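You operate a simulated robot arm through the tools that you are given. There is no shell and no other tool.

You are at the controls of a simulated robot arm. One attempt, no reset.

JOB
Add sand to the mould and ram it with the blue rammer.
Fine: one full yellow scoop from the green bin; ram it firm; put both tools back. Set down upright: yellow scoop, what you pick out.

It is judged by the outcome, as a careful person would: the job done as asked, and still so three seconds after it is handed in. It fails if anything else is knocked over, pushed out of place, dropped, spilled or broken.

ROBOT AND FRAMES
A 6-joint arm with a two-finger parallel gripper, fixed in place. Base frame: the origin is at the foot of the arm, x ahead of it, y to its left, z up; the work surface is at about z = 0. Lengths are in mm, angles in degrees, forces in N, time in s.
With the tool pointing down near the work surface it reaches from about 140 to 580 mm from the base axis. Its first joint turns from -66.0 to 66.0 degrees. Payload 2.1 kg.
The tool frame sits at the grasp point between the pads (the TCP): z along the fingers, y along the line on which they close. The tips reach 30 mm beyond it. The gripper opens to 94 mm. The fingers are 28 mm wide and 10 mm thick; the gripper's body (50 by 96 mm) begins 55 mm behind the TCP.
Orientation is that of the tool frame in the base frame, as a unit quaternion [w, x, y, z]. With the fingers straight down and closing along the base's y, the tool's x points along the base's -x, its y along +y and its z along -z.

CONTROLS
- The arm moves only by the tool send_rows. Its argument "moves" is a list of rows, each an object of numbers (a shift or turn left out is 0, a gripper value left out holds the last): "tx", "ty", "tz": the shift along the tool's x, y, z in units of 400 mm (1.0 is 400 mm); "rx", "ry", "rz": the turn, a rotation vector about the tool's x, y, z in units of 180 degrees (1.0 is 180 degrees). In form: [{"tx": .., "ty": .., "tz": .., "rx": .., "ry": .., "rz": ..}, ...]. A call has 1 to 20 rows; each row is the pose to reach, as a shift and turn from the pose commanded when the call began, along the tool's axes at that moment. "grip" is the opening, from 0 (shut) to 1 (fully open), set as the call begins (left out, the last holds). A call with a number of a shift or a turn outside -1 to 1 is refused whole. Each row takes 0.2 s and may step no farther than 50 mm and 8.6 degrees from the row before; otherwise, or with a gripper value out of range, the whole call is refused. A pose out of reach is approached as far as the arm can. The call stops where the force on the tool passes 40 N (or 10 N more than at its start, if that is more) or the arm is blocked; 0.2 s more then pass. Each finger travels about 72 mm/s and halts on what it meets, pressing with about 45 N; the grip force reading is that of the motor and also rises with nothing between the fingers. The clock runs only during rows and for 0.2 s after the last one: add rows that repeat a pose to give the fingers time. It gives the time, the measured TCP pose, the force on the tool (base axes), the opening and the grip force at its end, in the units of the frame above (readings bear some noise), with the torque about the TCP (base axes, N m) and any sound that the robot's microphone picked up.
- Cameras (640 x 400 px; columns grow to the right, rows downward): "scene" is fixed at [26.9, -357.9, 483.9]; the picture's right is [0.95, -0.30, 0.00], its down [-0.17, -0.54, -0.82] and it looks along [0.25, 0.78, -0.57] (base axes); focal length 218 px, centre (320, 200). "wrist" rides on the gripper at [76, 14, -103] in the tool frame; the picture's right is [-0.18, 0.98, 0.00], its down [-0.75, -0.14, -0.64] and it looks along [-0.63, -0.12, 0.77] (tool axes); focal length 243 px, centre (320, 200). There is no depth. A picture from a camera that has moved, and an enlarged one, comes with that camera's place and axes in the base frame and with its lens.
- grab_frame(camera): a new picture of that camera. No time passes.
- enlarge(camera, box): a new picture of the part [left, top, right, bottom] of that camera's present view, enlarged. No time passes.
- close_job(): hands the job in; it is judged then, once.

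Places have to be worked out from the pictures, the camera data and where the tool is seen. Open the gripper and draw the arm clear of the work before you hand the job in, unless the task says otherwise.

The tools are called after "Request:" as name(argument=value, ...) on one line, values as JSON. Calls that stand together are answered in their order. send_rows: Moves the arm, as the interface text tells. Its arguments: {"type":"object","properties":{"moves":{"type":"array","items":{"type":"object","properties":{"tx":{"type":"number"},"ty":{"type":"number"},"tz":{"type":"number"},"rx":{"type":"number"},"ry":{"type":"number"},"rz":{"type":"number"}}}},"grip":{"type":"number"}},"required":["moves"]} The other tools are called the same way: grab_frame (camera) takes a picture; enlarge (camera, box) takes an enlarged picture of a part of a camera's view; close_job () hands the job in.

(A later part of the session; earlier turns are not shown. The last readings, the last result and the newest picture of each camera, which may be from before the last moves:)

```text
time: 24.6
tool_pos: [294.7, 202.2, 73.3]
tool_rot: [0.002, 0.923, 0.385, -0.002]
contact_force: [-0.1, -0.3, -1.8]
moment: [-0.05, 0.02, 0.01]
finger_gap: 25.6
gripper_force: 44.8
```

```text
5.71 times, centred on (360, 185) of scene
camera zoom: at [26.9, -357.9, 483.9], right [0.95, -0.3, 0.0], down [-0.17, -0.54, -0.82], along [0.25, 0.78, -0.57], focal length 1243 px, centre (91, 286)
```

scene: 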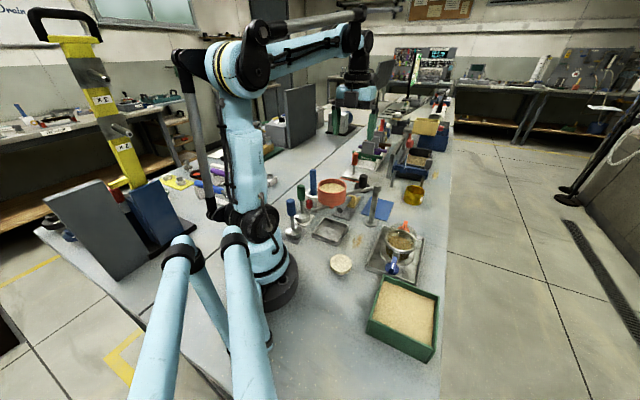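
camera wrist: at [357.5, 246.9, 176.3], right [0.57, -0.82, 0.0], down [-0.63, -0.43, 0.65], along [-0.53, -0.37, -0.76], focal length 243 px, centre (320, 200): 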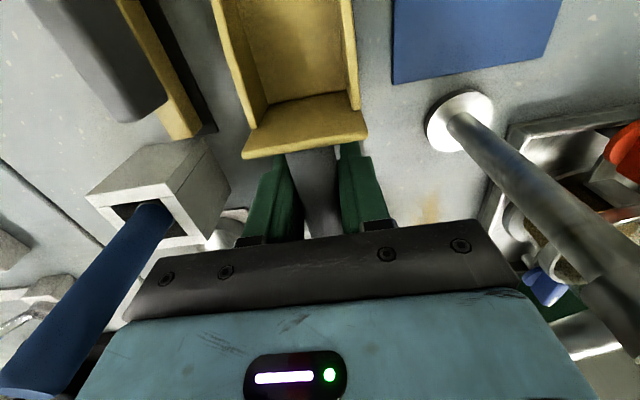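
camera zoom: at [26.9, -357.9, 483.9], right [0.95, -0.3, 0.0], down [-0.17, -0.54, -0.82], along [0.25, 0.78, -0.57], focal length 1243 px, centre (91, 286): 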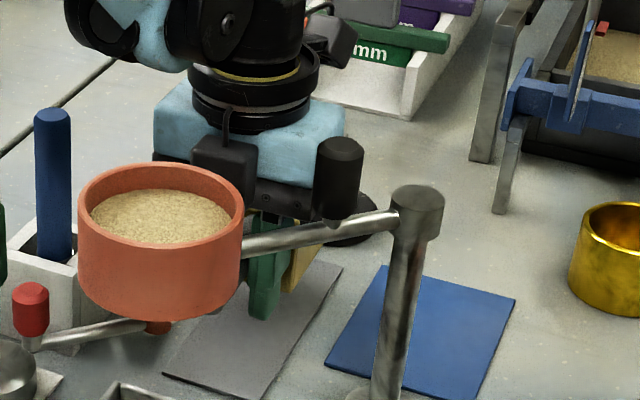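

Now it's lifted cleanly off the mat. I continue lifting gently straight up to about z=255.

Request:
send_rows(moves=[{"tz": -0.03}, {"tz": -0.06}, {"tz": -0.1}, {"tz": -0.14}, {"tz": -0.18}, {"tz": -0.22}, {"tz": -0.26}, {"tz": -0.3}, {"tz": -0.34}, {"tz": -0.38}, {"tz": -0.42}, {"tz": -0.45}])

Request:
grab_frame(camera="wrist")

Request:
enlarge(camera="scene", box=[310, 60, 430, 160])

```text
time: 27.2
tool_pos: [295.1, 203.0, 252.9]
tool_rot: [0.003, 0.923, 0.385, -0.002]
contact_force: [0.3, 0.3, -0.4]
moment: [-0.03, 0.04, 0.02]
finger_gap: 25.5
gripper_force: 44.9
```

```text
taken
camera wrist: at [357.7, 247.9, 356.1], right [0.57, -0.82, 0.0], down [-0.63, -0.43, 0.65], along [-0.53, -0.37, -0.76], focal length 243 px, centre (320, 200)
```

wrist: 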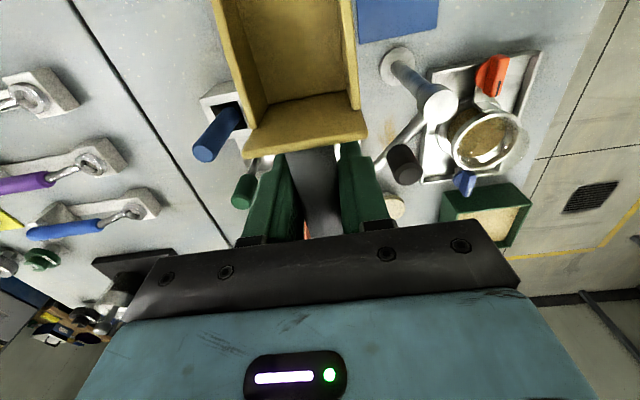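

```text
4.00 times, centred on (370, 110) of scene
camera zoom: at [26.9, -357.9, 483.9], right [0.95, -0.3, 0.0], down [-0.17, -0.54, -0.82], along [0.25, 0.78, -0.57], focal length 870 px, centre (120, 560)
```

zoom: 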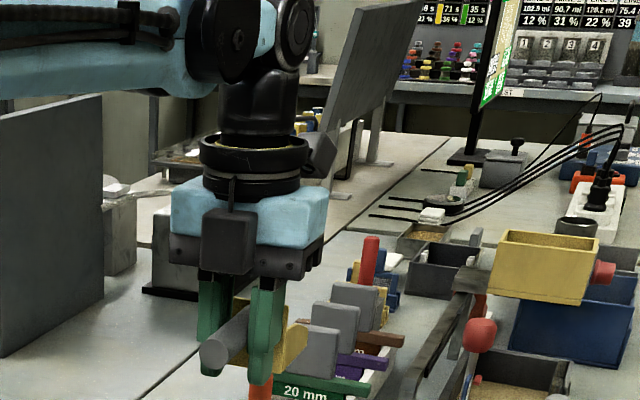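

The scoop is held level. I carry it high over to the bin while turning it 90°, so its nose faces across the bin toward the base.

Request:
send_rows(moves=[{"tz": -0.035}, {"tz": -0.07}, {"tx": -0.0619, "ty": 0.0623, "tz": -0.07, "rz": -0.0417}, {"tx": -0.1238, "ty": 0.1245, "tz": -0.07, "rz": -0.0833}, {"tx": -0.1857, "ty": 0.1868, "tz": -0.07, "rz": -0.125}, {"tx": -0.2476, "ty": 0.249, "tz": -0.07, "rz": -0.1667}, {"tx": -0.3095, "ty": 0.3113, "tz": -0.07, "rz": -0.2083}, {"tx": -0.3714, "ty": 0.3735, "tz": -0.07, "rz": -0.25}, {"tx": -0.4332, "ty": 0.4358, "tz": -0.07, "rz": -0.2917}, {"tx": -0.4951, "ty": 0.498, "tz": -0.07, "rz": -0.3333}, {"tx": -0.557, "ty": 0.5603, "tz": -0.07, "rz": -0.375}, {"tx": -0.6189, "ty": 0.6225, "tz": -0.07, "rz": -0.4167}, {"tx": -0.6808, "ty": 0.6848, "tz": -0.07, "rz": -0.4583}, {"tx": -0.7427, "ty": 0.747, "tz": -0.07, "rz": -0.5}])

Request:
grab_frame(camera="wrist")

Request:
grab_frame(camera="scene")

```text
time: 30.2
tool_pos: [297.5, -218.6, 282.4]
tool_rot: [0.001, 0.38, 0.925, -0.004]
contact_force: [0.6, -0.3, -1.8]
moment: [-0.06, -0.03, -0.02]
finger_gap: 25.3
gripper_force: 45.0
```

```text
taken
camera wrist: at [253.5, -154.4, 387.1], right [0.82, 0.57, 0.0], down [0.44, -0.63, 0.65], along [0.37, -0.53, -0.76], focal length 243 px, centre (320, 200)
```

wrist: 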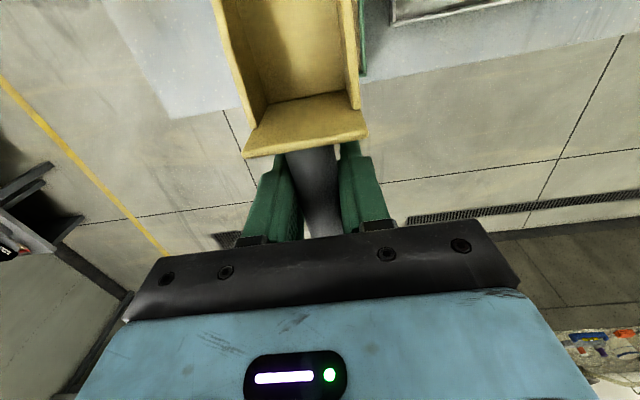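

```text
taken
```

scene: 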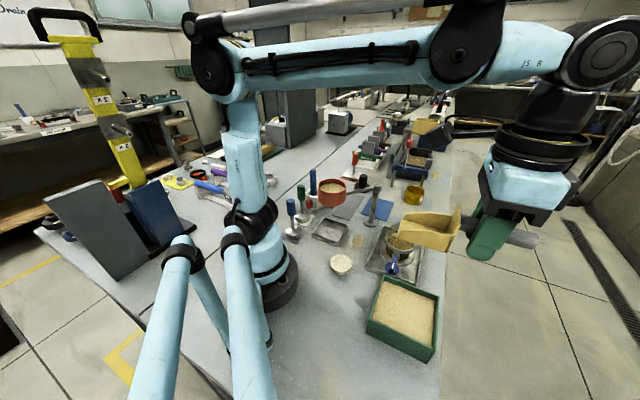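

The scoop is now in clear view; I enlarge it to measure its blade relative to the tool.

Request:
enlarge(camera="scene", box=[380, 190, 560, 280])

Request:
enlarge(camera="scene", box=[355, 265, 455, 370])

```text
3.56 times, centred on (470, 235) of scene
camera zoom: at [26.9, -357.8, 483.9], right [0.95, -0.3, 0.0], down [-0.17, -0.54, -0.82], along [0.25, 0.78, -0.57], focal length 774 px, centre (-213, 76)
```

zoom: 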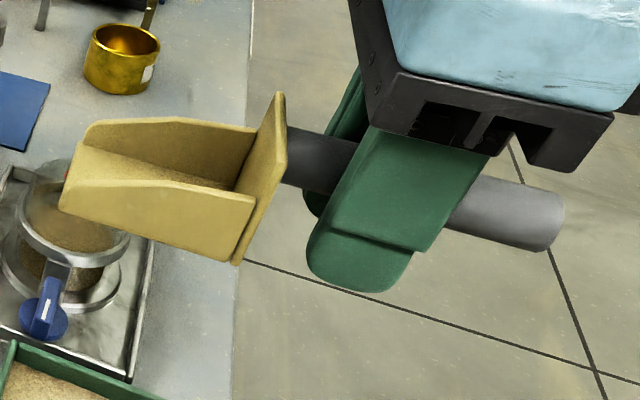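

```text
3.81 times, centred on (405, 318) of scene
camera zoom: at [26.9, -357.8, 483.9], right [0.95, -0.3, 0.0], down [-0.17, -0.54, -0.82], along [0.25, 0.78, -0.57], focal length 829 px, centre (-4, -248)
```

zoom: 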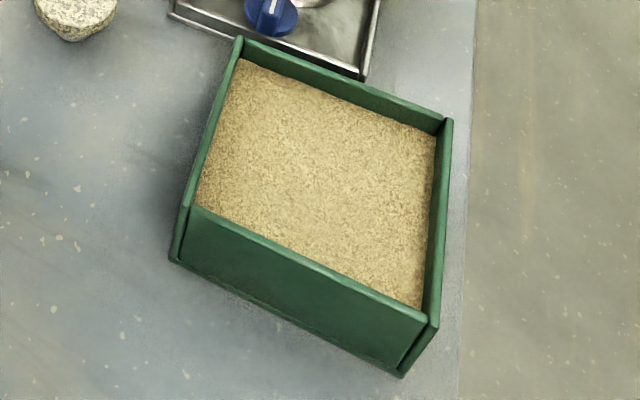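

The geometry is clear: blade floor about 33 mm below the TCP, back wall 32 mm ahead and nose 99 mm ahead. I pitch the nose down 40° and lower so the nose is about 40 mm above the sand, then check.

Request:
send_rows(moves=[{"tz": 0.035, "ry": -0.037}, {"tz": 0.075, "ry": -0.074}, {"tx": -0.003, "ty": -0.003, "tz": 0.115, "ry": -0.111}, {"tx": -0.005, "ty": -0.005, "tz": 0.155, "ry": -0.148}, {"tx": -0.0063, "ty": -0.0064, "tz": 0.195, "ry": -0.185}, {"tx": -0.0063, "ty": -0.0064, "tz": 0.2275, "ry": -0.2222}])

Request:
grab_frame(camera="wrist")

Request:
enlarge(camera="scene", box=[340, 230, 540, 370])

```text
time: 31.6
tool_pos: [299.5, -222.4, 192.7]
tool_rot: [0.318, 0.356, 0.869, -0.134]
contact_force: [0.2, -0.9, -0.9]
moment: [-0.04, -0.03, -0.03]
finger_gap: 25.3
gripper_force: 45.2
```

```text
taken
camera wrist: at [219.4, -124.6, 222.4], right [0.79, 0.6, 0.11], down [0.02, -0.21, 0.98], along [0.61, -0.77, -0.18], focal length 243 px, centre (320, 200)
```

wrist: 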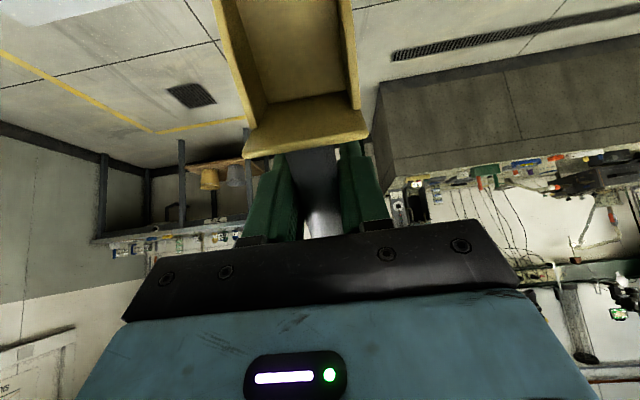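

```text
2.86 times, centred on (440, 300) of scene
camera zoom: at [26.9, -357.9, 483.9], right [0.95, -0.3, 0.0], down [-0.17, -0.54, -0.82], along [0.25, 0.78, -0.57], focal length 622 px, centre (-23, -86)
```

zoom: 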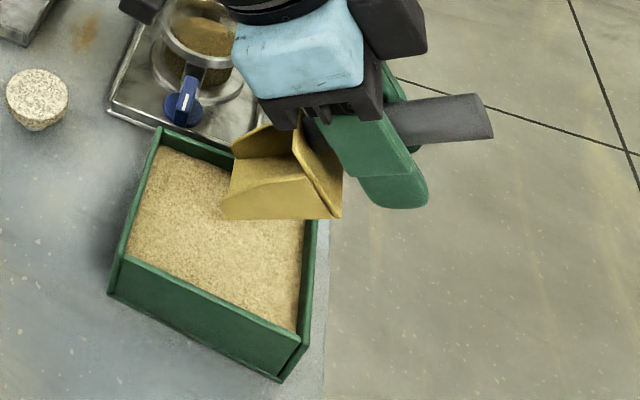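

The scoop is well aligned with the bin. I plunge the nose straight down about 80 mm, so the tip ends about 30 mm under the sand surface.

Request:
send_rows(moves=[{"tx": 0.0225, "tz": 0.0268}, {"tx": 0.045, "tz": 0.0536}, {"tx": 0.0643, "tz": 0.0766}, {"tx": 0.0836, "tz": 0.0996}, {"tx": 0.0996, "tz": 0.1187}, {"tx": 0.1157, "tz": 0.1379}, {"tx": 0.1286, "tz": 0.1532}])

Request:
enlarge(camera="scene", box=[340, 240, 500, 370])

```text
time: 32.8
tool_pos: [301.4, -226.6, 134.3]
tool_rot: [0.324, 0.354, 0.867, -0.136]
contact_force: [2.9, -1.9, 2.7]
moment: [0.07, -0.01, -0.01]
finger_gap: 25.6
gripper_force: 45.1
stopped in row 6: the force on the tool passed its limit at 48 N (the readings are from after the stop); the commanded pose is now the measured one
```

```text
3.08 times, centred on (420, 305) of scene
camera zoom: at [26.9, -357.9, 483.9], right [0.95, -0.3, 0.0], down [-0.17, -0.54, -0.82], along [0.25, 0.78, -0.57], focal length 670 px, centre (12, -123)
```

zoom: 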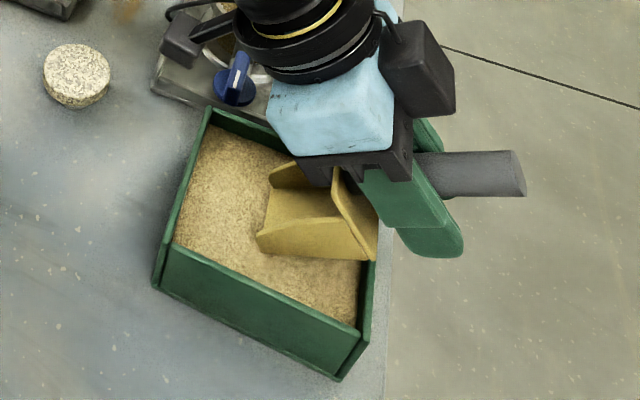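

The plunge stopped with the nose at about the sand surface (48 N). I zoom in to see how the nose sits.

Request:
enlarge(camera="scene", box=[385, 285, 455, 330])

Request:
grab_frame(camera="wrist")

```text
8.89 times, centred on (420, 308) of scene
camera zoom: at [26.9, -357.9, 483.9], right [0.95, -0.3, 0.0], down [-0.17, -0.54, -0.82], along [0.25, 0.78, -0.57], focal length 1934 px, centre (-569, -756)
```

zoom: 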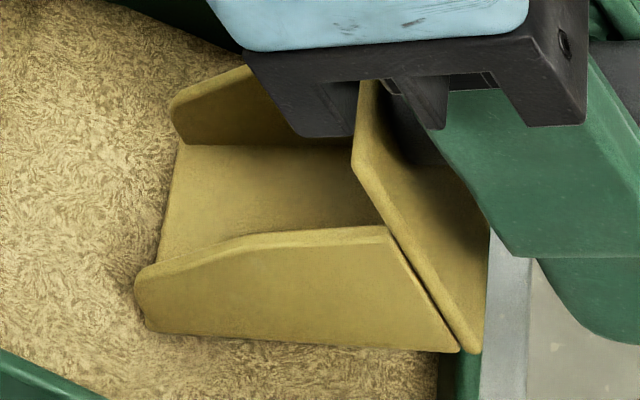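

```text
taken
camera wrist: at [222.0, -128.0, 162.6], right [0.79, 0.6, 0.11], down [0.01, -0.2, 0.98], along [0.61, -0.77, -0.16], focal length 243 px, centre (320, 200)
```

wrist: 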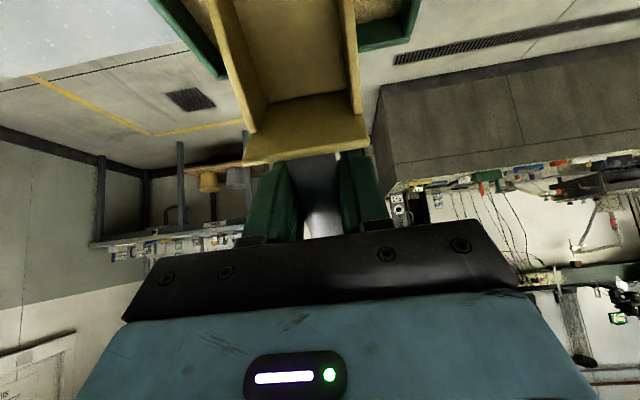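

The nose is just at the surface and the sand resists a fast plunge. I now slice in slowly along the blade's own direction.

Request:
send_rows(moves=[{"tx": 0.005}, {"tx": 0.01}, {"tx": 0.015}, {"tx": 0.02}, {"tx": 0.025}, {"tx": 0.03}, {"tx": 0.035}, {"tx": 0.04}])

Request:
enlarge(camera="scene", box=[385, 285, 455, 330])

```text
time: 33.4
tool_pos: [301.7, -225.5, 133.9]
tool_rot: [0.327, 0.352, 0.866, -0.137]
contact_force: [-0.6, 0.1, 7.3]
moment: [0.38, 0.33, -0.01]
finger_gap: 25.4
gripper_force: 44.9
stopped in row 2: the force on the tool passed its limit at 43 N (the readings are from after the stop); the commanded pose is now the measured one
```

```text
8.89 times, centred on (420, 308) of scene
camera zoom: at [26.9, -357.8, 483.9], right [0.95, -0.3, 0.0], down [-0.17, -0.54, -0.82], along [0.25, 0.78, -0.57], focal length 1934 px, centre (-569, -756)
```

zoom: 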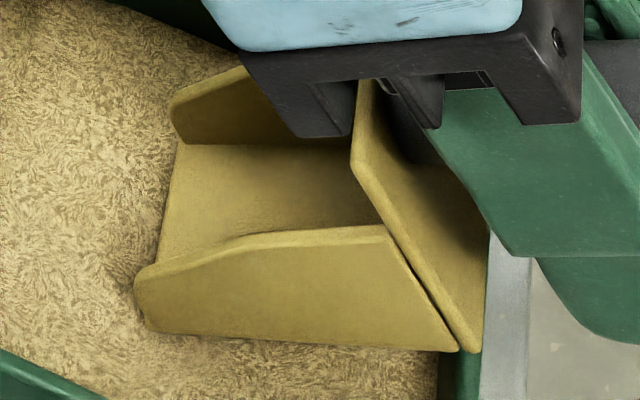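

The force and moment show contact at the nose only, pushing up: the sand bed is stiff against plunging. I try dragging forward through the surface instead.

Request:
send_rows(moves=[{"tx": 0.0075, "tz": -0.0065}, {"tx": 0.015, "tz": -0.013}, {"tx": 0.0225, "tz": -0.0195}, {"tx": 0.03, "tz": -0.026}, {"tx": 0.0375, "tz": -0.0325}])

Request:
enlarge(camera="scene", box=[385, 285, 455, 330])

```text
time: 34.6
tool_pos: [286.8, -212.4, 133.1]
tool_rot: [0.327, 0.353, 0.866, -0.138]
contact_force: [1.0, 0.1, -0.9]
moment: [-0.01, 0.0, 0.01]
finger_gap: 26.0
gripper_force: 44.5
```

```text
8.89 times, centred on (420, 308) of scene
camera zoom: at [26.9, -357.9, 483.9], right [0.95, -0.3, 0.0], down [-0.17, -0.54, -0.82], along [0.25, 0.78, -0.57], focal length 1934 px, centre (-569, -756)
```

zoom: 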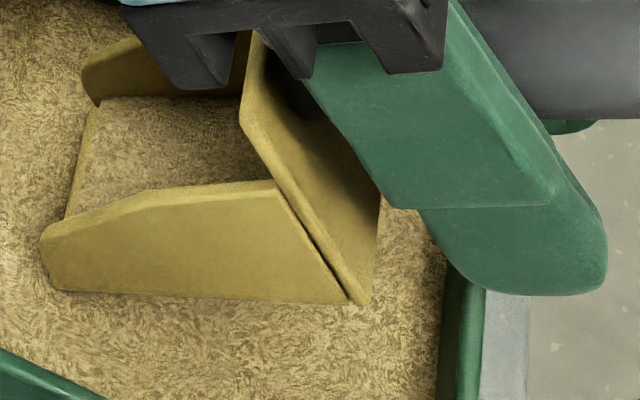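

Dragging fills the scoop – sand is visible in the blade. I check the wrist view for the fill level, then continue dragging a bit.

Request:
enlarge(camera="wrist", box=[200, 0, 420, 180])

Request:
send_rows(moves=[{"tx": 0.0075, "tz": -0.0065}, {"tx": 0.015, "tz": -0.013}, {"tx": 0.0225, "tz": -0.0195}, {"tx": 0.03, "tz": -0.026}])

Request:
enlarge(camera="scene", box=[370, 275, 450, 330])

Request:
enlarge(camera="wrist", box=[200, 0, 420, 180])

```text
2.22 times, centred on (310, 90) of wrist
camera zoom: at [207.3, -113.3, 161.0], right [0.79, 0.61, 0.11], down [0.01, -0.19, 0.98], along [0.62, -0.77, -0.15], focal length 539 px, centre (342, 444)
```

zoom: 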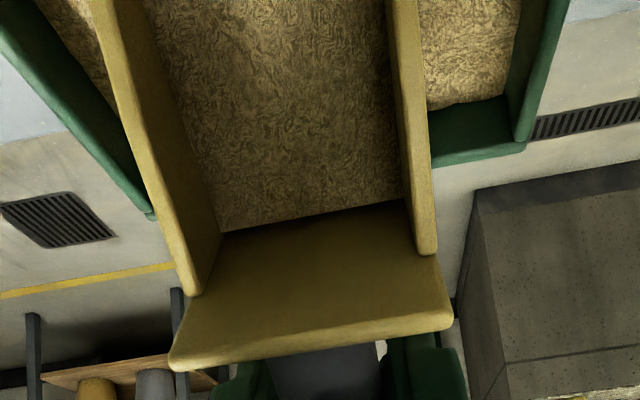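

```text
time: 35.6
tool_pos: [275.3, -200.7, 134.1]
tool_rot: [0.327, 0.352, 0.866, -0.138]
contact_force: [-0.1, -1.1, 0.2]
moment: [0.02, -0.05, 0.01]
finger_gap: 25.6
gripper_force: 45.0
```

```text
7.27 times, centred on (410, 302) of scene
camera zoom: at [26.9, -357.9, 483.9], right [0.95, -0.3, 0.0], down [-0.17, -0.54, -0.82], along [0.25, 0.78, -0.57], focal length 1582 px, centre (-334, -546)
```

zoom: 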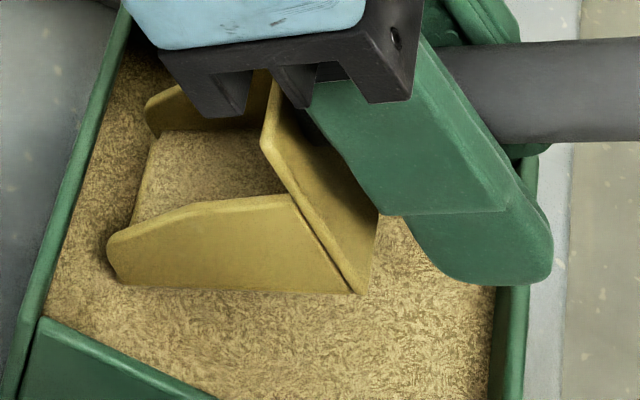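

```text
2.22 times, centred on (310, 90) of wrist
camera zoom: at [196.3, -102.6, 160.7], right [0.79, 0.6, 0.11], down [0.0, -0.19, 0.98], along [0.62, -0.77, -0.15], focal length 539 px, centre (342, 444)
```

zoom: 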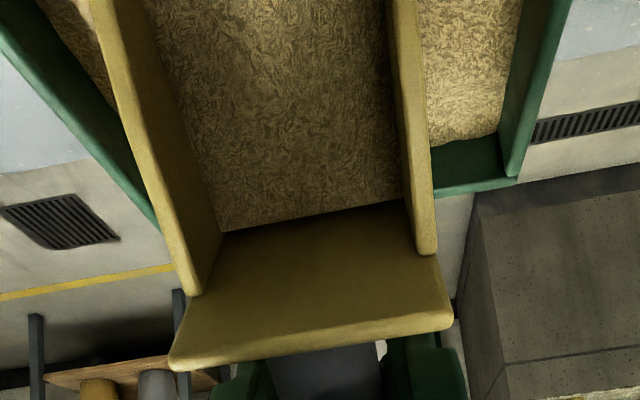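

Sand fills the blade between the side walls. I now curl the nose up to level while letting the nose rise slowly straight out of the sand, clear of the bin wall.

Request:
send_rows(moves=[{"tx": -0.0053, "tz": 0.0053, "ry": 0.0111}, {"tx": -0.0132, "tz": 0.0283, "ry": 0.0444}, {"tx": -0.0213, "tz": 0.048, "ry": 0.0778}, {"tx": -0.0297, "tz": 0.0642, "ry": 0.1111}, {"tx": -0.039, "tz": 0.076, "ry": 0.1444}, {"tx": -0.0451, "tz": 0.0872, "ry": 0.1778}, {"tx": -0.0522, "tz": 0.0917, "ry": 0.2056}])

Request:
enlarge(camera="scene", box=[360, 250, 500, 340])

Request:
enlarge(camera="wrist", box=[200, 0, 420, 180])

```text
time: 37.2
tool_pos: [304.0, -229.1, 119.6]
tool_rot: [0.035, 0.378, 0.925, -0.017]
contact_force: [0.4, 0.0, -1.5]
moment: [-0.04, -0.05, 0.03]
finger_gap: 25.1
gripper_force: 44.9
```

```text
4.44 times, centred on (430, 295) of scene
camera zoom: at [26.9, -357.9, 483.9], right [0.95, -0.3, 0.0], down [-0.17, -0.54, -0.82], along [0.25, 0.78, -0.57], focal length 967 px, centre (-169, -222)
```

zoom: 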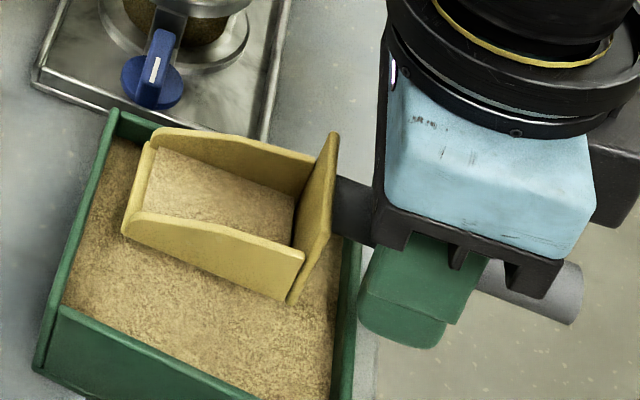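

```text
2.22 times, centred on (310, 90) of wrist
camera zoom: at [254.1, -158.9, 217.3], right [0.82, 0.57, 0.01], down [0.4, -0.59, 0.7], along [0.4, -0.57, -0.71], focal length 539 px, centre (342, 444)
```

zoom: 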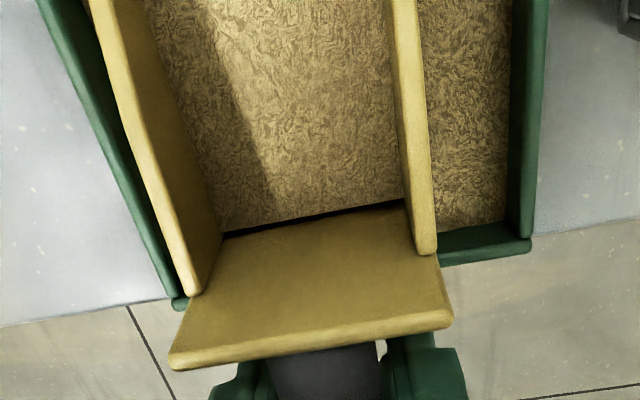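

Level now. I zoom closer to judge how thick the sand layer in the scoop really is.

Request:
enlarge(camera="scene", box=[384, 272, 444, 320])

Request:
enlarge(camera="wrist", box=[230, 0, 380, 80])

```text
8.33 times, centred on (414, 296) of scene
camera zoom: at [26.9, -357.9, 483.9], right [0.95, -0.3, 0.0], down [-0.17, -0.54, -0.82], along [0.25, 0.78, -0.57], focal length 1813 px, centre (-463, -600)
```

zoom: 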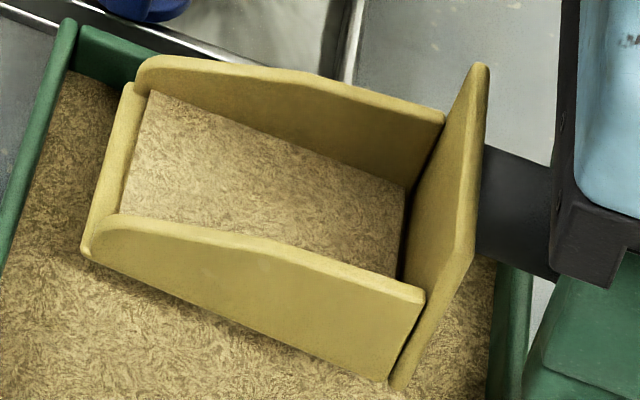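

```text
4.27 times, centred on (305, 40) of wrist
camera zoom: at [254.1, -158.9, 217.3], right [0.82, 0.57, 0.01], down [0.4, -0.59, 0.7], along [0.4, -0.57, -0.71], focal length 1035 px, centre (384, 883)
```

zoom: 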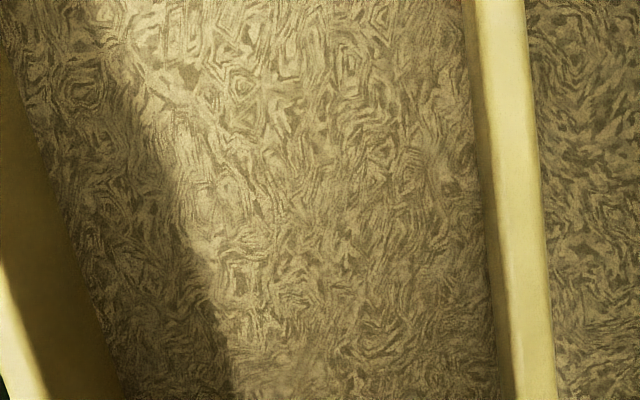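

The layer is thin (perhaps 15–20 % of the blade), so it's not a full scoop: I need a deeper cut. I go back to the outer side of the bin, nose-down, hovering just above the sand, so I can cut along a line shallower than the blade angle.

Request:
send_rows(moves=[{"tx": -0.0135, "tz": -0.0098, "ry": -0.034}, {"tx": -0.027, "tz": -0.0197, "ry": -0.068}, {"tx": -0.0406, "tz": -0.0295, "ry": -0.102}, {"tx": -0.0541, "tz": -0.0393, "ry": -0.136}, {"tx": -0.0676, "tz": -0.0492, "ry": -0.17}, {"tx": -0.0811, "tz": -0.059, "ry": -0.2039}])

Request:
enlarge(camera="scene", box=[360, 250, 500, 350])

```text
time: 38.6
tool_pos: [325.9, -250.8, 145.9]
tool_rot: [0.326, 0.353, 0.866, -0.138]
contact_force: [-0.7, 0.4, -1.8]
moment: [-0.04, -0.03, -0.04]
finger_gap: 25.4
gripper_force: 45.2
```

```text
4.00 times, centred on (430, 300) of scene
camera zoom: at [26.9, -357.9, 483.9], right [0.95, -0.3, 0.0], down [-0.17, -0.54, -0.82], along [0.25, 0.78, -0.57], focal length 870 px, centre (-120, -200)
```

zoom: 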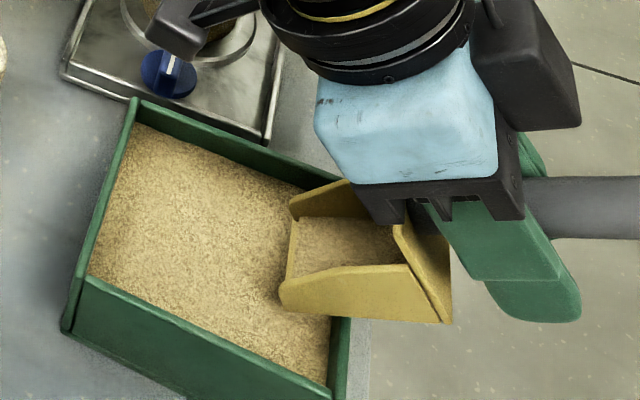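

The sand already in the scoop stays at this tilt. Now I cut forward with a shallow descent (about 25°), in small steps.

Request:
send_rows(moves=[{"tx": 0.0155, "tz": 0.0064}, {"tx": 0.0294, "tz": 0.0109}, {"tx": 0.0399, "tz": 0.0078}, {"tx": 0.0504, "tz": 0.0046}, {"tx": 0.0609, "tz": 0.0014}, {"tx": 0.0714, "tz": -0.0017}, {"tx": 0.0819, "tz": -0.0049}, {"tx": 0.0924, "tz": -0.0081}])

Request:
enlarge(camera="scene", box=[360, 260, 480, 350])

```text
time: 39.7
tool_pos: [318.0, -243.2, 135.2]
tool_rot: [0.331, 0.352, 0.864, -0.139]
contact_force: [-0.9, -0.7, 9.7]
moment: [0.43, 0.45, 0.04]
finger_gap: 25.4
gripper_force: 45.3
stopped in row 5: the force on the tool passed its limit at 46 N (the readings are from after the stop); the commanded pose is now the measured one
```

```text
4.44 times, centred on (420, 305) of scene
camera zoom: at [26.8, -357.8, 483.9], right [0.95, -0.3, 0.0], down [-0.17, -0.54, -0.82], along [0.25, 0.78, -0.57], focal length 967 px, centre (-124, -267)
```

zoom: 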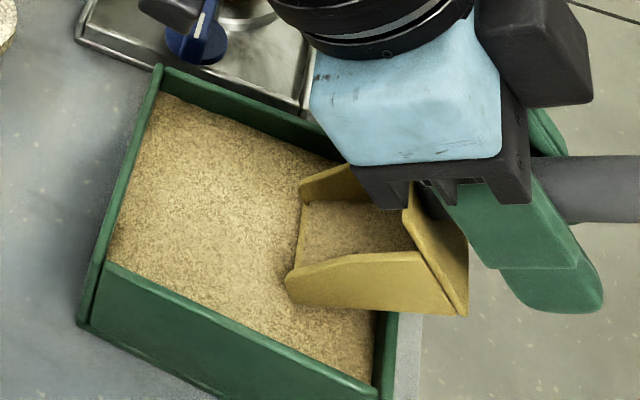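

The bed is firm at z≈48 for the nose, so the fill must come from sweeping. I drag horizontally the length of the bin (60 mm) at contact height and check the fill.

Request:
send_rows(moves=[{"tx": 0.0075, "tz": -0.0065}, {"tx": 0.015, "tz": -0.013}, {"tx": 0.0225, "tz": -0.0195}, {"tx": 0.03, "tz": -0.026}, {"tx": 0.0375, "tz": -0.0325}, {"tx": 0.045, "tz": -0.039}, {"tx": 0.0525, "tz": -0.0455}, {"tx": 0.06, "tz": -0.052}, {"tx": 0.0675, "tz": -0.0585}, {"tx": 0.075, "tz": -0.065}, {"tx": 0.0825, "tz": -0.0715}, {"tx": 0.09, "tz": -0.078}, {"tx": 0.0975, "tz": -0.0845}, {"tx": 0.105, "tz": -0.091}])

Request:
enlarge(camera="scene", box=[370, 275, 450, 330])

Request:
enlarge(camera="wrist", box=[200, 0, 420, 180])

```text
time: 42.7
tool_pos: [278.5, -204.1, 132.4]
tool_rot: [0.331, 0.352, 0.865, -0.139]
contact_force: [0.2, -0.3, -2.1]
moment: [-0.07, -0.05, -0.01]
finger_gap: 25.5
gripper_force: 45.3
```

```text
7.27 times, centred on (410, 302) of scene
camera zoom: at [26.9, -357.9, 483.9], right [0.95, -0.3, 0.0], down [-0.17, -0.54, -0.82], along [0.25, 0.78, -0.57], focal length 1582 px, centre (-334, -546)
```

zoom: 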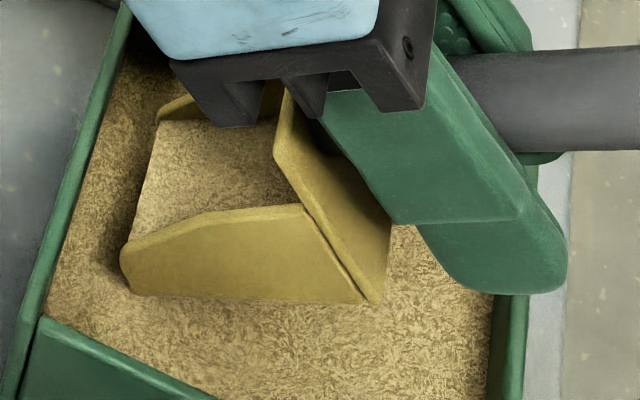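

```text
2.22 times, centred on (310, 90) of wrist
camera zoom: at [198.1, -104.9, 158.9], right [0.79, 0.61, 0.12], down [0.0, -0.19, 0.98], along [0.62, -0.77, -0.15], focal length 539 px, centre (342, 444)
```

zoom: 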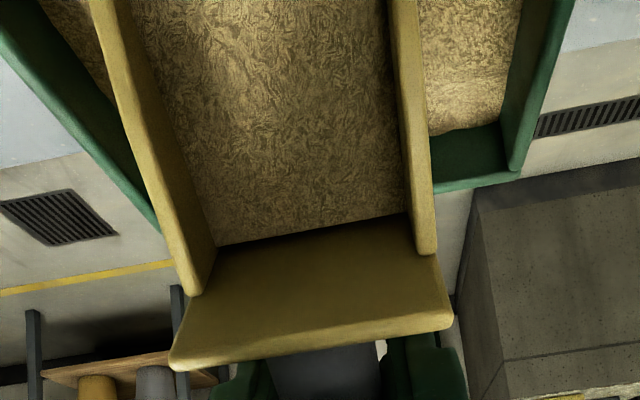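

The fill has risen with the sweep. I lift slightly, go back and make another pass.

Request:
send_rows(moves=[{"tx": -0.0134, "tz": -0.0149}, {"tx": -0.0251, "tz": -0.0279}, {"tx": -0.0808, "tz": 0.0224}, {"tx": -0.1328, "tz": 0.0692}, {"tx": -0.1178, "tz": 0.0859}, {"tx": -0.1094, "tz": 0.0951}, {"tx": -0.1061, "tz": 0.0989}, {"tx": -0.0968, "tz": 0.0905}, {"tx": -0.0875, "tz": 0.0821}, {"tx": -0.0782, "tz": 0.0738}, {"tx": -0.0689, "tz": 0.0654}, {"tx": -0.0596, "tz": 0.0571}, {"tx": -0.0503, "tz": 0.0487}, {"tx": -0.0411, "tz": 0.0403}, {"tx": -0.0318, "tz": 0.032}, {"tx": -0.0225, "tz": 0.0236}, {"tx": -0.0132, "tz": 0.0152}, {"tx": -0.0039, "tz": 0.0069}, {"tx": 0.0054, "tz": -0.0015}])

Request:
enlarge(camera="scene", box=[370, 275, 450, 330])

Request:
enlarge(camera="wrist", box=[200, 0, 420, 180])

```text
time: 46.7
tool_pos: [276.4, -202.4, 131.3]
tool_rot: [0.33, 0.352, 0.865, -0.139]
contact_force: [0.0, -0.3, -1.8]
moment: [-0.04, -0.04, 0.0]
finger_gap: 25.6
gripper_force: 44.4
```

```text
7.27 times, centred on (410, 302) of scene
camera zoom: at [26.9, -357.9, 483.9], right [0.95, -0.3, 0.0], down [-0.17, -0.54, -0.82], along [0.25, 0.78, -0.57], focal length 1582 px, centre (-334, -546)
```

zoom: 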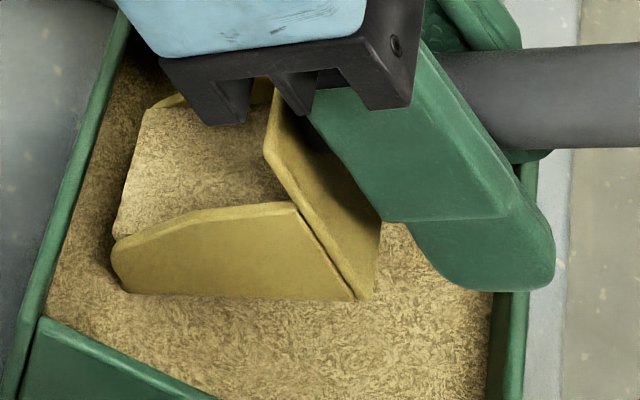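

```text
2.22 times, centred on (310, 90) of wrist
camera zoom: at [196.7, -103.3, 157.9], right [0.79, 0.61, 0.12], down [0.0, -0.19, 0.98], along [0.62, -0.77, -0.15], focal length 539 px, centre (342, 444)
```

zoom: 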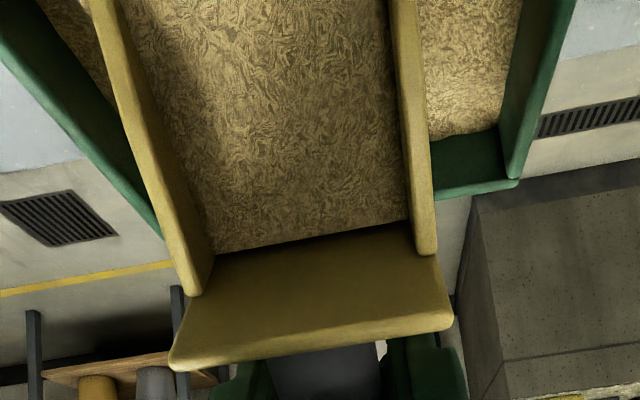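

Fill keeps rising with each pass. Another pass, about 4 mm lower.

Request:
send_rows(moves=[{"tx": -0.0134, "tz": -0.0149}, {"tx": -0.0251, "tz": -0.0279}, {"tx": -0.0808, "tz": 0.0224}, {"tx": -0.1328, "tz": 0.0692}, {"tx": -0.1145, "tz": 0.0895}, {"tx": -0.1077, "tz": 0.097}, {"tx": -0.101, "tz": 0.1044}, {"tx": -0.0917, "tz": 0.096}, {"tx": -0.0825, "tz": 0.0877}, {"tx": -0.0732, "tz": 0.0793}, {"tx": -0.0639, "tz": 0.071}, {"tx": -0.0546, "tz": 0.0626}, {"tx": -0.0453, "tz": 0.0542}, {"tx": -0.036, "tz": 0.0459}, {"tx": -0.0267, "tz": 0.0375}, {"tx": -0.0174, "tz": 0.0291}, {"tx": -0.0082, "tz": 0.0208}, {"tx": 0.0011, "tz": 0.0124}, {"tx": 0.0067, "tz": 0.0074}])

Request:
enlarge(camera="scene", box=[370, 275, 450, 330])

Request:
enlarge(camera="wrist", box=[200, 0, 420, 180])

```text
time: 48.5
tool_pos: [319.7, -243.1, 129.1]
tool_rot: [0.336, 0.35, 0.863, -0.141]
contact_force: [-1.8, 0.1, 10.3]
moment: [0.53, 0.55, 0.03]
finger_gap: 25.8
gripper_force: 44.8
stopped in row 8: the force on the tool passed its limit at 42 N (the readings are from after the stop); the commanded pose is now the measured one
```

```text
7.27 times, centred on (410, 302) of scene
camera zoom: at [26.9, -357.8, 483.9], right [0.95, -0.3, 0.0], down [-0.17, -0.54, -0.82], along [0.25, 0.78, -0.57], focal length 1582 px, centre (-334, -546)
```

zoom: 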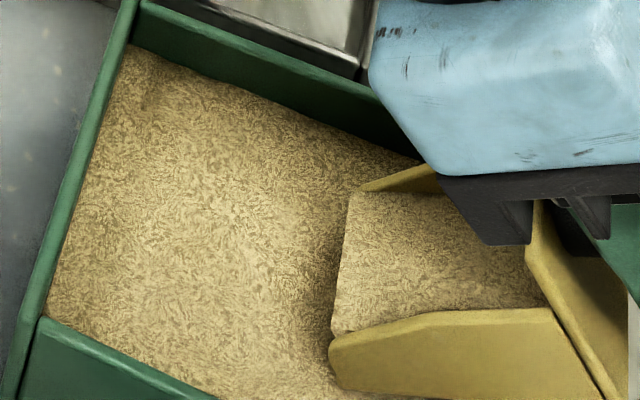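

```text
2.22 times, centred on (310, 90) of wrist
camera zoom: at [238.6, -143.9, 154.7], right [0.78, 0.61, 0.12], down [-0.01, -0.18, 0.98], along [0.62, -0.77, -0.13], focal length 539 px, centre (342, 444)
```

zoom: 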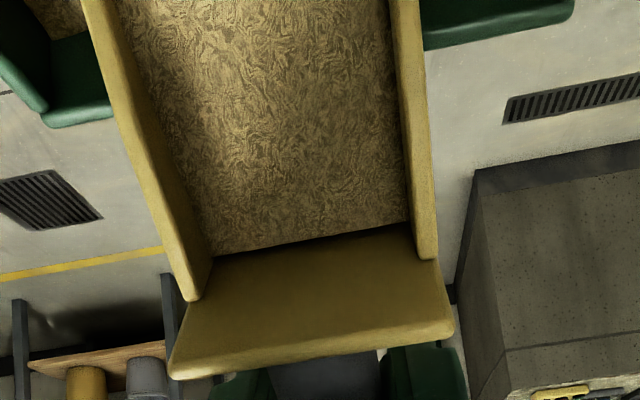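

It touched again; the commanded pose is now just at contact. I drag horizontally from here.

Request:
send_rows(moves=[{"tx": 0.0092, "tz": -0.0085}, {"tx": 0.0184, "tz": -0.017}, {"tx": 0.0276, "tz": -0.0254}, {"tx": 0.0368, "tz": -0.0339}, {"tx": 0.0459, "tz": -0.0424}, {"tx": 0.0551, "tz": -0.0509}, {"tx": 0.0643, "tz": -0.0593}, {"tx": 0.0735, "tz": -0.0678}, {"tx": 0.0827, "tz": -0.0763}, {"tx": 0.0919, "tz": -0.0848}, {"tx": 0.1011, "tz": -0.0932}])

Request:
enlarge(camera="scene", box=[370, 275, 450, 330])

Request:
enlarge(camera="wrist", box=[200, 0, 420, 180])

```text
time: 50.9
tool_pos: [279.1, -203.3, 130.1]
tool_rot: [0.335, 0.351, 0.863, -0.141]
contact_force: [0.3, -0.1, -2.3]
moment: [-0.04, -0.02, -0.01]
finger_gap: 25.5
gripper_force: 44.8
```

```text
7.27 times, centred on (410, 302) of scene
camera zoom: at [26.9, -357.9, 483.9], right [0.95, -0.3, 0.0], down [-0.17, -0.54, -0.82], along [0.25, 0.78, -0.57], focal length 1582 px, centre (-334, -546)
```

zoom: 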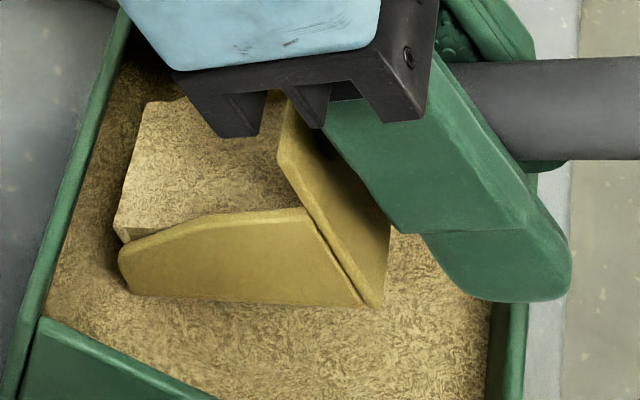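

```text
2.22 times, centred on (310, 90) of wrist
camera zoom: at [199.3, -105.6, 154.4], right [0.79, 0.61, 0.12], down [-0.01, -0.18, 0.98], along [0.62, -0.77, -0.14], focal length 539 px, centre (342, 444)
```

zoom: 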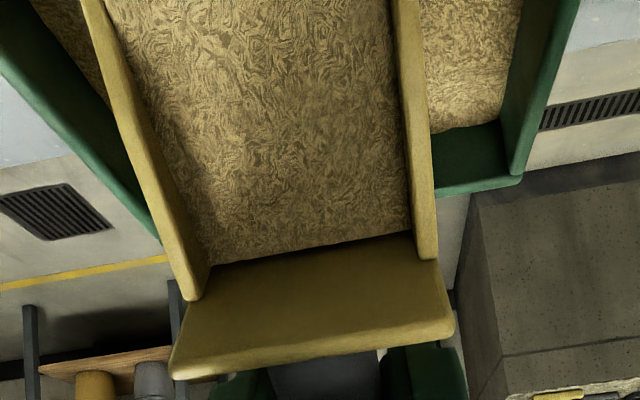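

The blade is filling up nicely. Another pass, 1 mm lower.

Request:
send_rows(moves=[{"tx": -0.0136, "tz": -0.0147}, {"tx": -0.0254, "tz": -0.0276}, {"tx": -0.0769, "tz": 0.0199}, {"tx": -0.1284, "tz": 0.0674}, {"tx": -0.1131, "tz": 0.0839}, {"tx": -0.1046, "tz": 0.0931}, {"tx": -0.1012, "tz": 0.0968}, {"tx": -0.092, "tz": 0.0882}, {"tx": -0.0828, "tz": 0.0798}, {"tx": -0.0736, "tz": 0.0713}, {"tx": -0.0645, "tz": 0.0628}, {"tx": -0.0553, "tz": 0.0543}, {"tx": -0.0461, "tz": 0.0459}, {"tx": -0.0369, "tz": 0.0374}, {"tx": -0.0277, "tz": 0.0289}, {"tx": -0.0185, "tz": 0.0204}, {"tx": -0.0093, "tz": 0.012}, {"tx": -0.0001, "tz": 0.0035}, {"tx": 0.0072, "tz": -0.0033}])

Request:
enlarge(camera="scene", box=[370, 275, 450, 330])

Request:
enlarge(camera="wrist", box=[200, 0, 420, 180])

```text
time: 54.9
tool_pos: [277.8, -202.5, 128.3]
tool_rot: [0.336, 0.35, 0.863, -0.142]
contact_force: [5.4, -6.8, 15.4]
moment: [0.13, 0.19, 0.04]
finger_gap: 25.6
gripper_force: 44.9
```

```text
7.27 times, centred on (410, 302) of scene
camera zoom: at [26.8, -357.8, 483.9], right [0.95, -0.3, 0.0], down [-0.17, -0.54, -0.82], along [0.25, 0.78, -0.57], focal length 1582 px, centre (-334, -546)
```

zoom: 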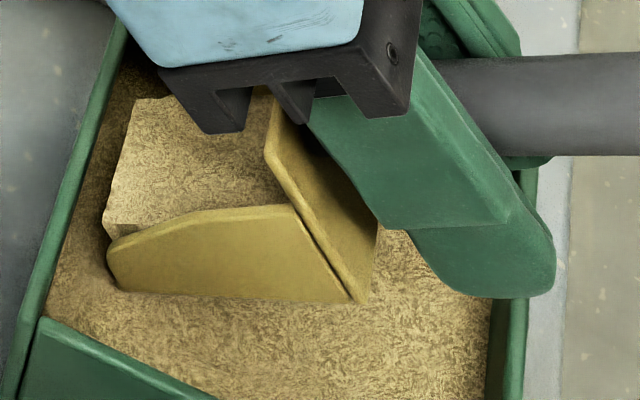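

```text
2.22 times, centred on (310, 90) of wrist
camera zoom: at [197.1, -103.4, 153.6], right [0.78, 0.61, 0.12], down [-0.01, -0.18, 0.98], along [0.62, -0.77, -0.13], focal length 539 px, centre (342, 444)
```

zoom: 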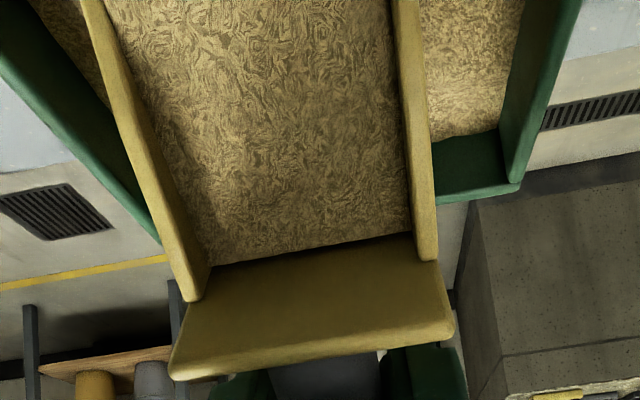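

This pass added nothing more, so the scoop appears to be at its full level. I curl it up to level out of the sand, as before.

Request:
send_rows(moves=[{"tx": -0.0034, "tz": -0.0037}, {"tx": -0.0133, "tz": 0.0275, "ry": 0.0333}, {"tx": -0.0207, "tz": 0.0474, "ry": 0.0667}, {"tx": -0.0303, "tz": 0.0621, "ry": 0.1}, {"tx": -0.0392, "tz": 0.0742, "ry": 0.1333}, {"tx": -0.0466, "tz": 0.0838, "ry": 0.1667}, {"tx": -0.0552, "tz": 0.0867, "ry": 0.1944}, {"tx": -0.1068, "tz": 0.0313, "ry": 0.2}])

Request:
enlarge(camera="scene", box=[370, 245, 470, 320])

Request:
enlarge(camera="wrist", box=[200, 0, 420, 180])

```text
time: 56.7
tool_pos: [304.2, -229.7, 147.9]
tool_rot: [0.052, 0.377, 0.925, -0.025]
contact_force: [0.1, 0.0, -1.7]
moment: [-0.07, -0.09, 0.0]
finger_gap: 25.7
gripper_force: 44.9
```

```text
5.33 times, centred on (420, 282) of scene
camera zoom: at [26.9, -357.9, 483.9], right [0.95, -0.3, 0.0], down [-0.17, -0.54, -0.82], along [0.25, 0.78, -0.57], focal length 1160 px, centre (-213, -240)
```

zoom: 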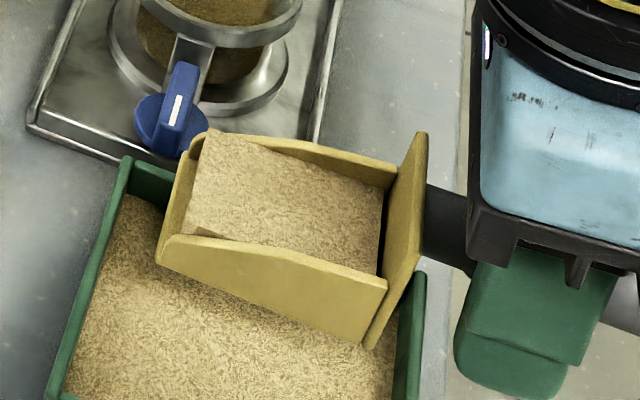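

```text
2.22 times, centred on (310, 90) of wrist
camera zoom: at [252.9, -157.2, 242.8], right [0.82, 0.57, 0.01], down [0.39, -0.57, 0.72], along [0.42, -0.59, -0.69], focal length 539 px, centre (342, 444)
```

zoom: 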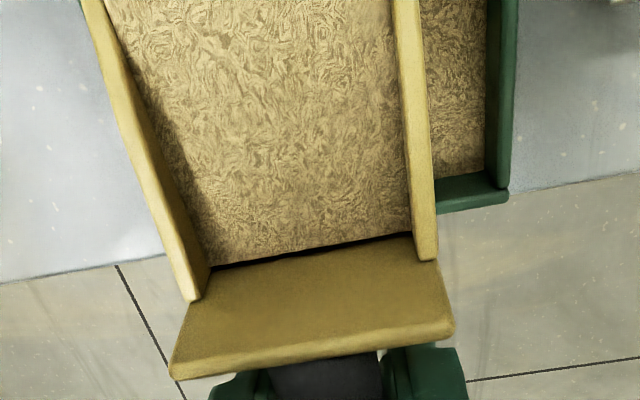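

The scoop is level and full, flush with the blade walls. I raise it and carry it level to the outer side of the mould, turning the nose to face the base, so that it ends with the nose above the mould's centre.

Request:
send_rows(moves=[{"tx": -0.005, "tz": -0.043}, {"tx": -0.01, "tz": -0.086}, {"tx": -0.015, "tz": -0.129}, {"tx": -0.007, "ty": 0.0534, "tz": -0.1299, "rx": -0.0024, "rz": -0.0207}, {"tx": 0.001, "ty": 0.1068, "tz": -0.1308, "rx": -0.0048, "rz": -0.0414}, {"tx": 0.0091, "ty": 0.1602, "tz": -0.1318, "rx": -0.0072, "rz": -0.0621}, {"tx": 0.0171, "ty": 0.2136, "tz": -0.1327, "rx": -0.0096, "rz": -0.0828}, {"tx": 0.0251, "ty": 0.267, "tz": -0.1336, "rx": -0.012, "rz": -0.1035}, {"tx": 0.0332, "ty": 0.3204, "tz": -0.1345, "rx": -0.0143, "rz": -0.1241}, {"tx": 0.0412, "ty": 0.3738, "tz": -0.1354, "rx": -0.0167, "rz": -0.1448}, {"tx": 0.0492, "ty": 0.4272, "tz": -0.1364, "rx": -0.0191, "rz": -0.1655}, {"tx": 0.0572, "ty": 0.4806, "tz": -0.1373, "rx": -0.0215, "rz": -0.1862}, {"tx": 0.0653, "ty": 0.534, "tz": -0.1382, "rx": -0.0239, "rz": -0.2069}, {"tx": 0.0733, "ty": 0.5874, "tz": -0.1391, "rx": -0.0263, "rz": -0.2276}, {"tx": 0.0813, "ty": 0.641, "tz": -0.14, "rx": -0.0287, "rz": -0.2483}])

Request:
grab_frame(camera="wrist")

Request:
grab_frame(camera="scene")

Request:
enlarge(camera="scene", box=[350, 180, 490, 290])

```text
time: 59.9
tool_pos: [458.4, -18.4, 198.0]
tool_rot: [0.055, -0.005, 0.998, -0.004]
contact_force: [-0.4, 0.1, -1.7]
moment: [-0.01, -0.09, 0.05]
finger_gap: 25.3
gripper_force: 44.6
```

```text
taken
camera wrist: at [370.5, -4.4, 292.2], right [0.17, 0.98, 0.01], down [0.68, -0.13, 0.72], along [0.71, -0.11, -0.69], focal length 243 px, centre (320, 200)
```

wrist: 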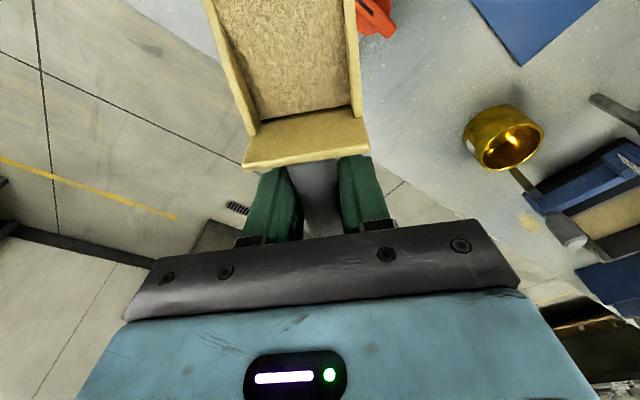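

```text
taken
```

scene: 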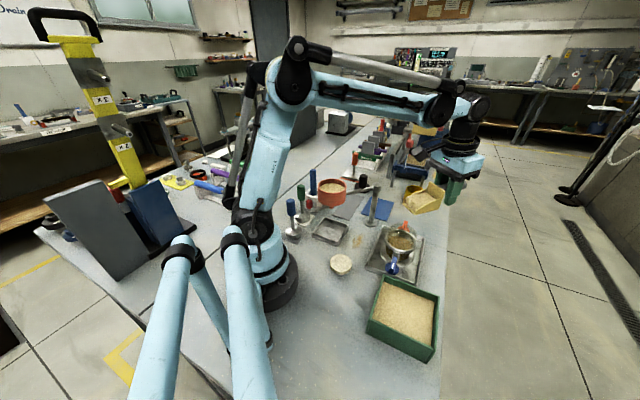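

```text
3.64 times, centred on (420, 235) of scene
camera zoom: at [26.9, -357.9, 483.9], right [0.95, -0.3, 0.0], down [-0.17, -0.54, -0.82], along [0.25, 0.78, -0.57], focal length 791 px, centre (-44, 73)
```

zoom: 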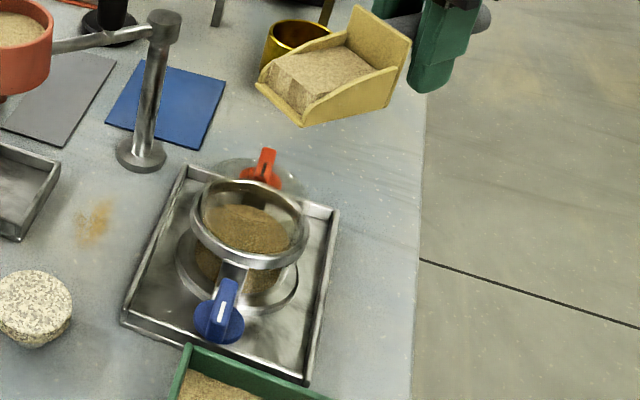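

The scoop is full and level outside the mould, and the scene camera projection agrees with the tool reading within ~3 mm; I put the mould centre at (360.5, -20.5), rim about z=50. I tilt to about 32° with the nose coming down over the mould and check before pouring.

Request:
send_rows(moves=[{"tx": 0.0019, "ty": -0.0015, "tz": 0.0161, "ry": -0.0444}, {"tx": 0.0224, "ty": -0.003, "tz": 0.0326, "ry": -0.0889}, {"tx": 0.0472, "ty": -0.005, "tz": 0.0514, "ry": -0.1333}, {"tx": 0.0761, "ty": -0.005, "tz": 0.073, "ry": -0.1778}])

Request:
enlarge(camera="scene", box=[350, 190, 470, 290])

```text
time: 60.9
tool_pos: [430.7, -21.3, 165.9]
tool_rot: [0.33, -0.005, 0.944, -0.001]
contact_force: [-0.4, 0.8, -2.0]
moment: [0.02, -0.08, -0.04]
finger_gap: 25.4
gripper_force: 45.0
```

```text
4.00 times, centred on (410, 240) of scene
camera zoom: at [26.9, -357.9, 483.9], right [0.95, -0.3, 0.0], down [-0.17, -0.54, -0.82], along [0.25, 0.78, -0.57], focal length 870 px, centre (-40, 40)
```

zoom: 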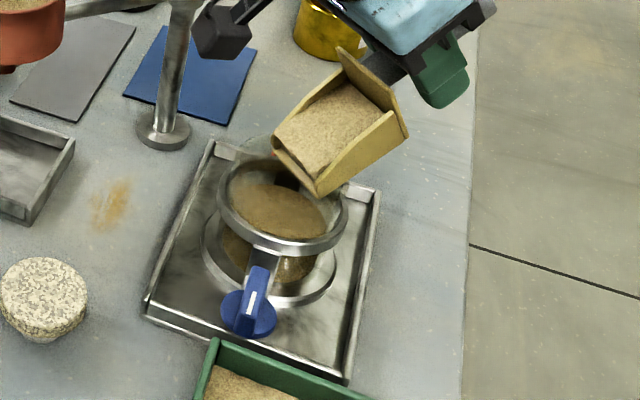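

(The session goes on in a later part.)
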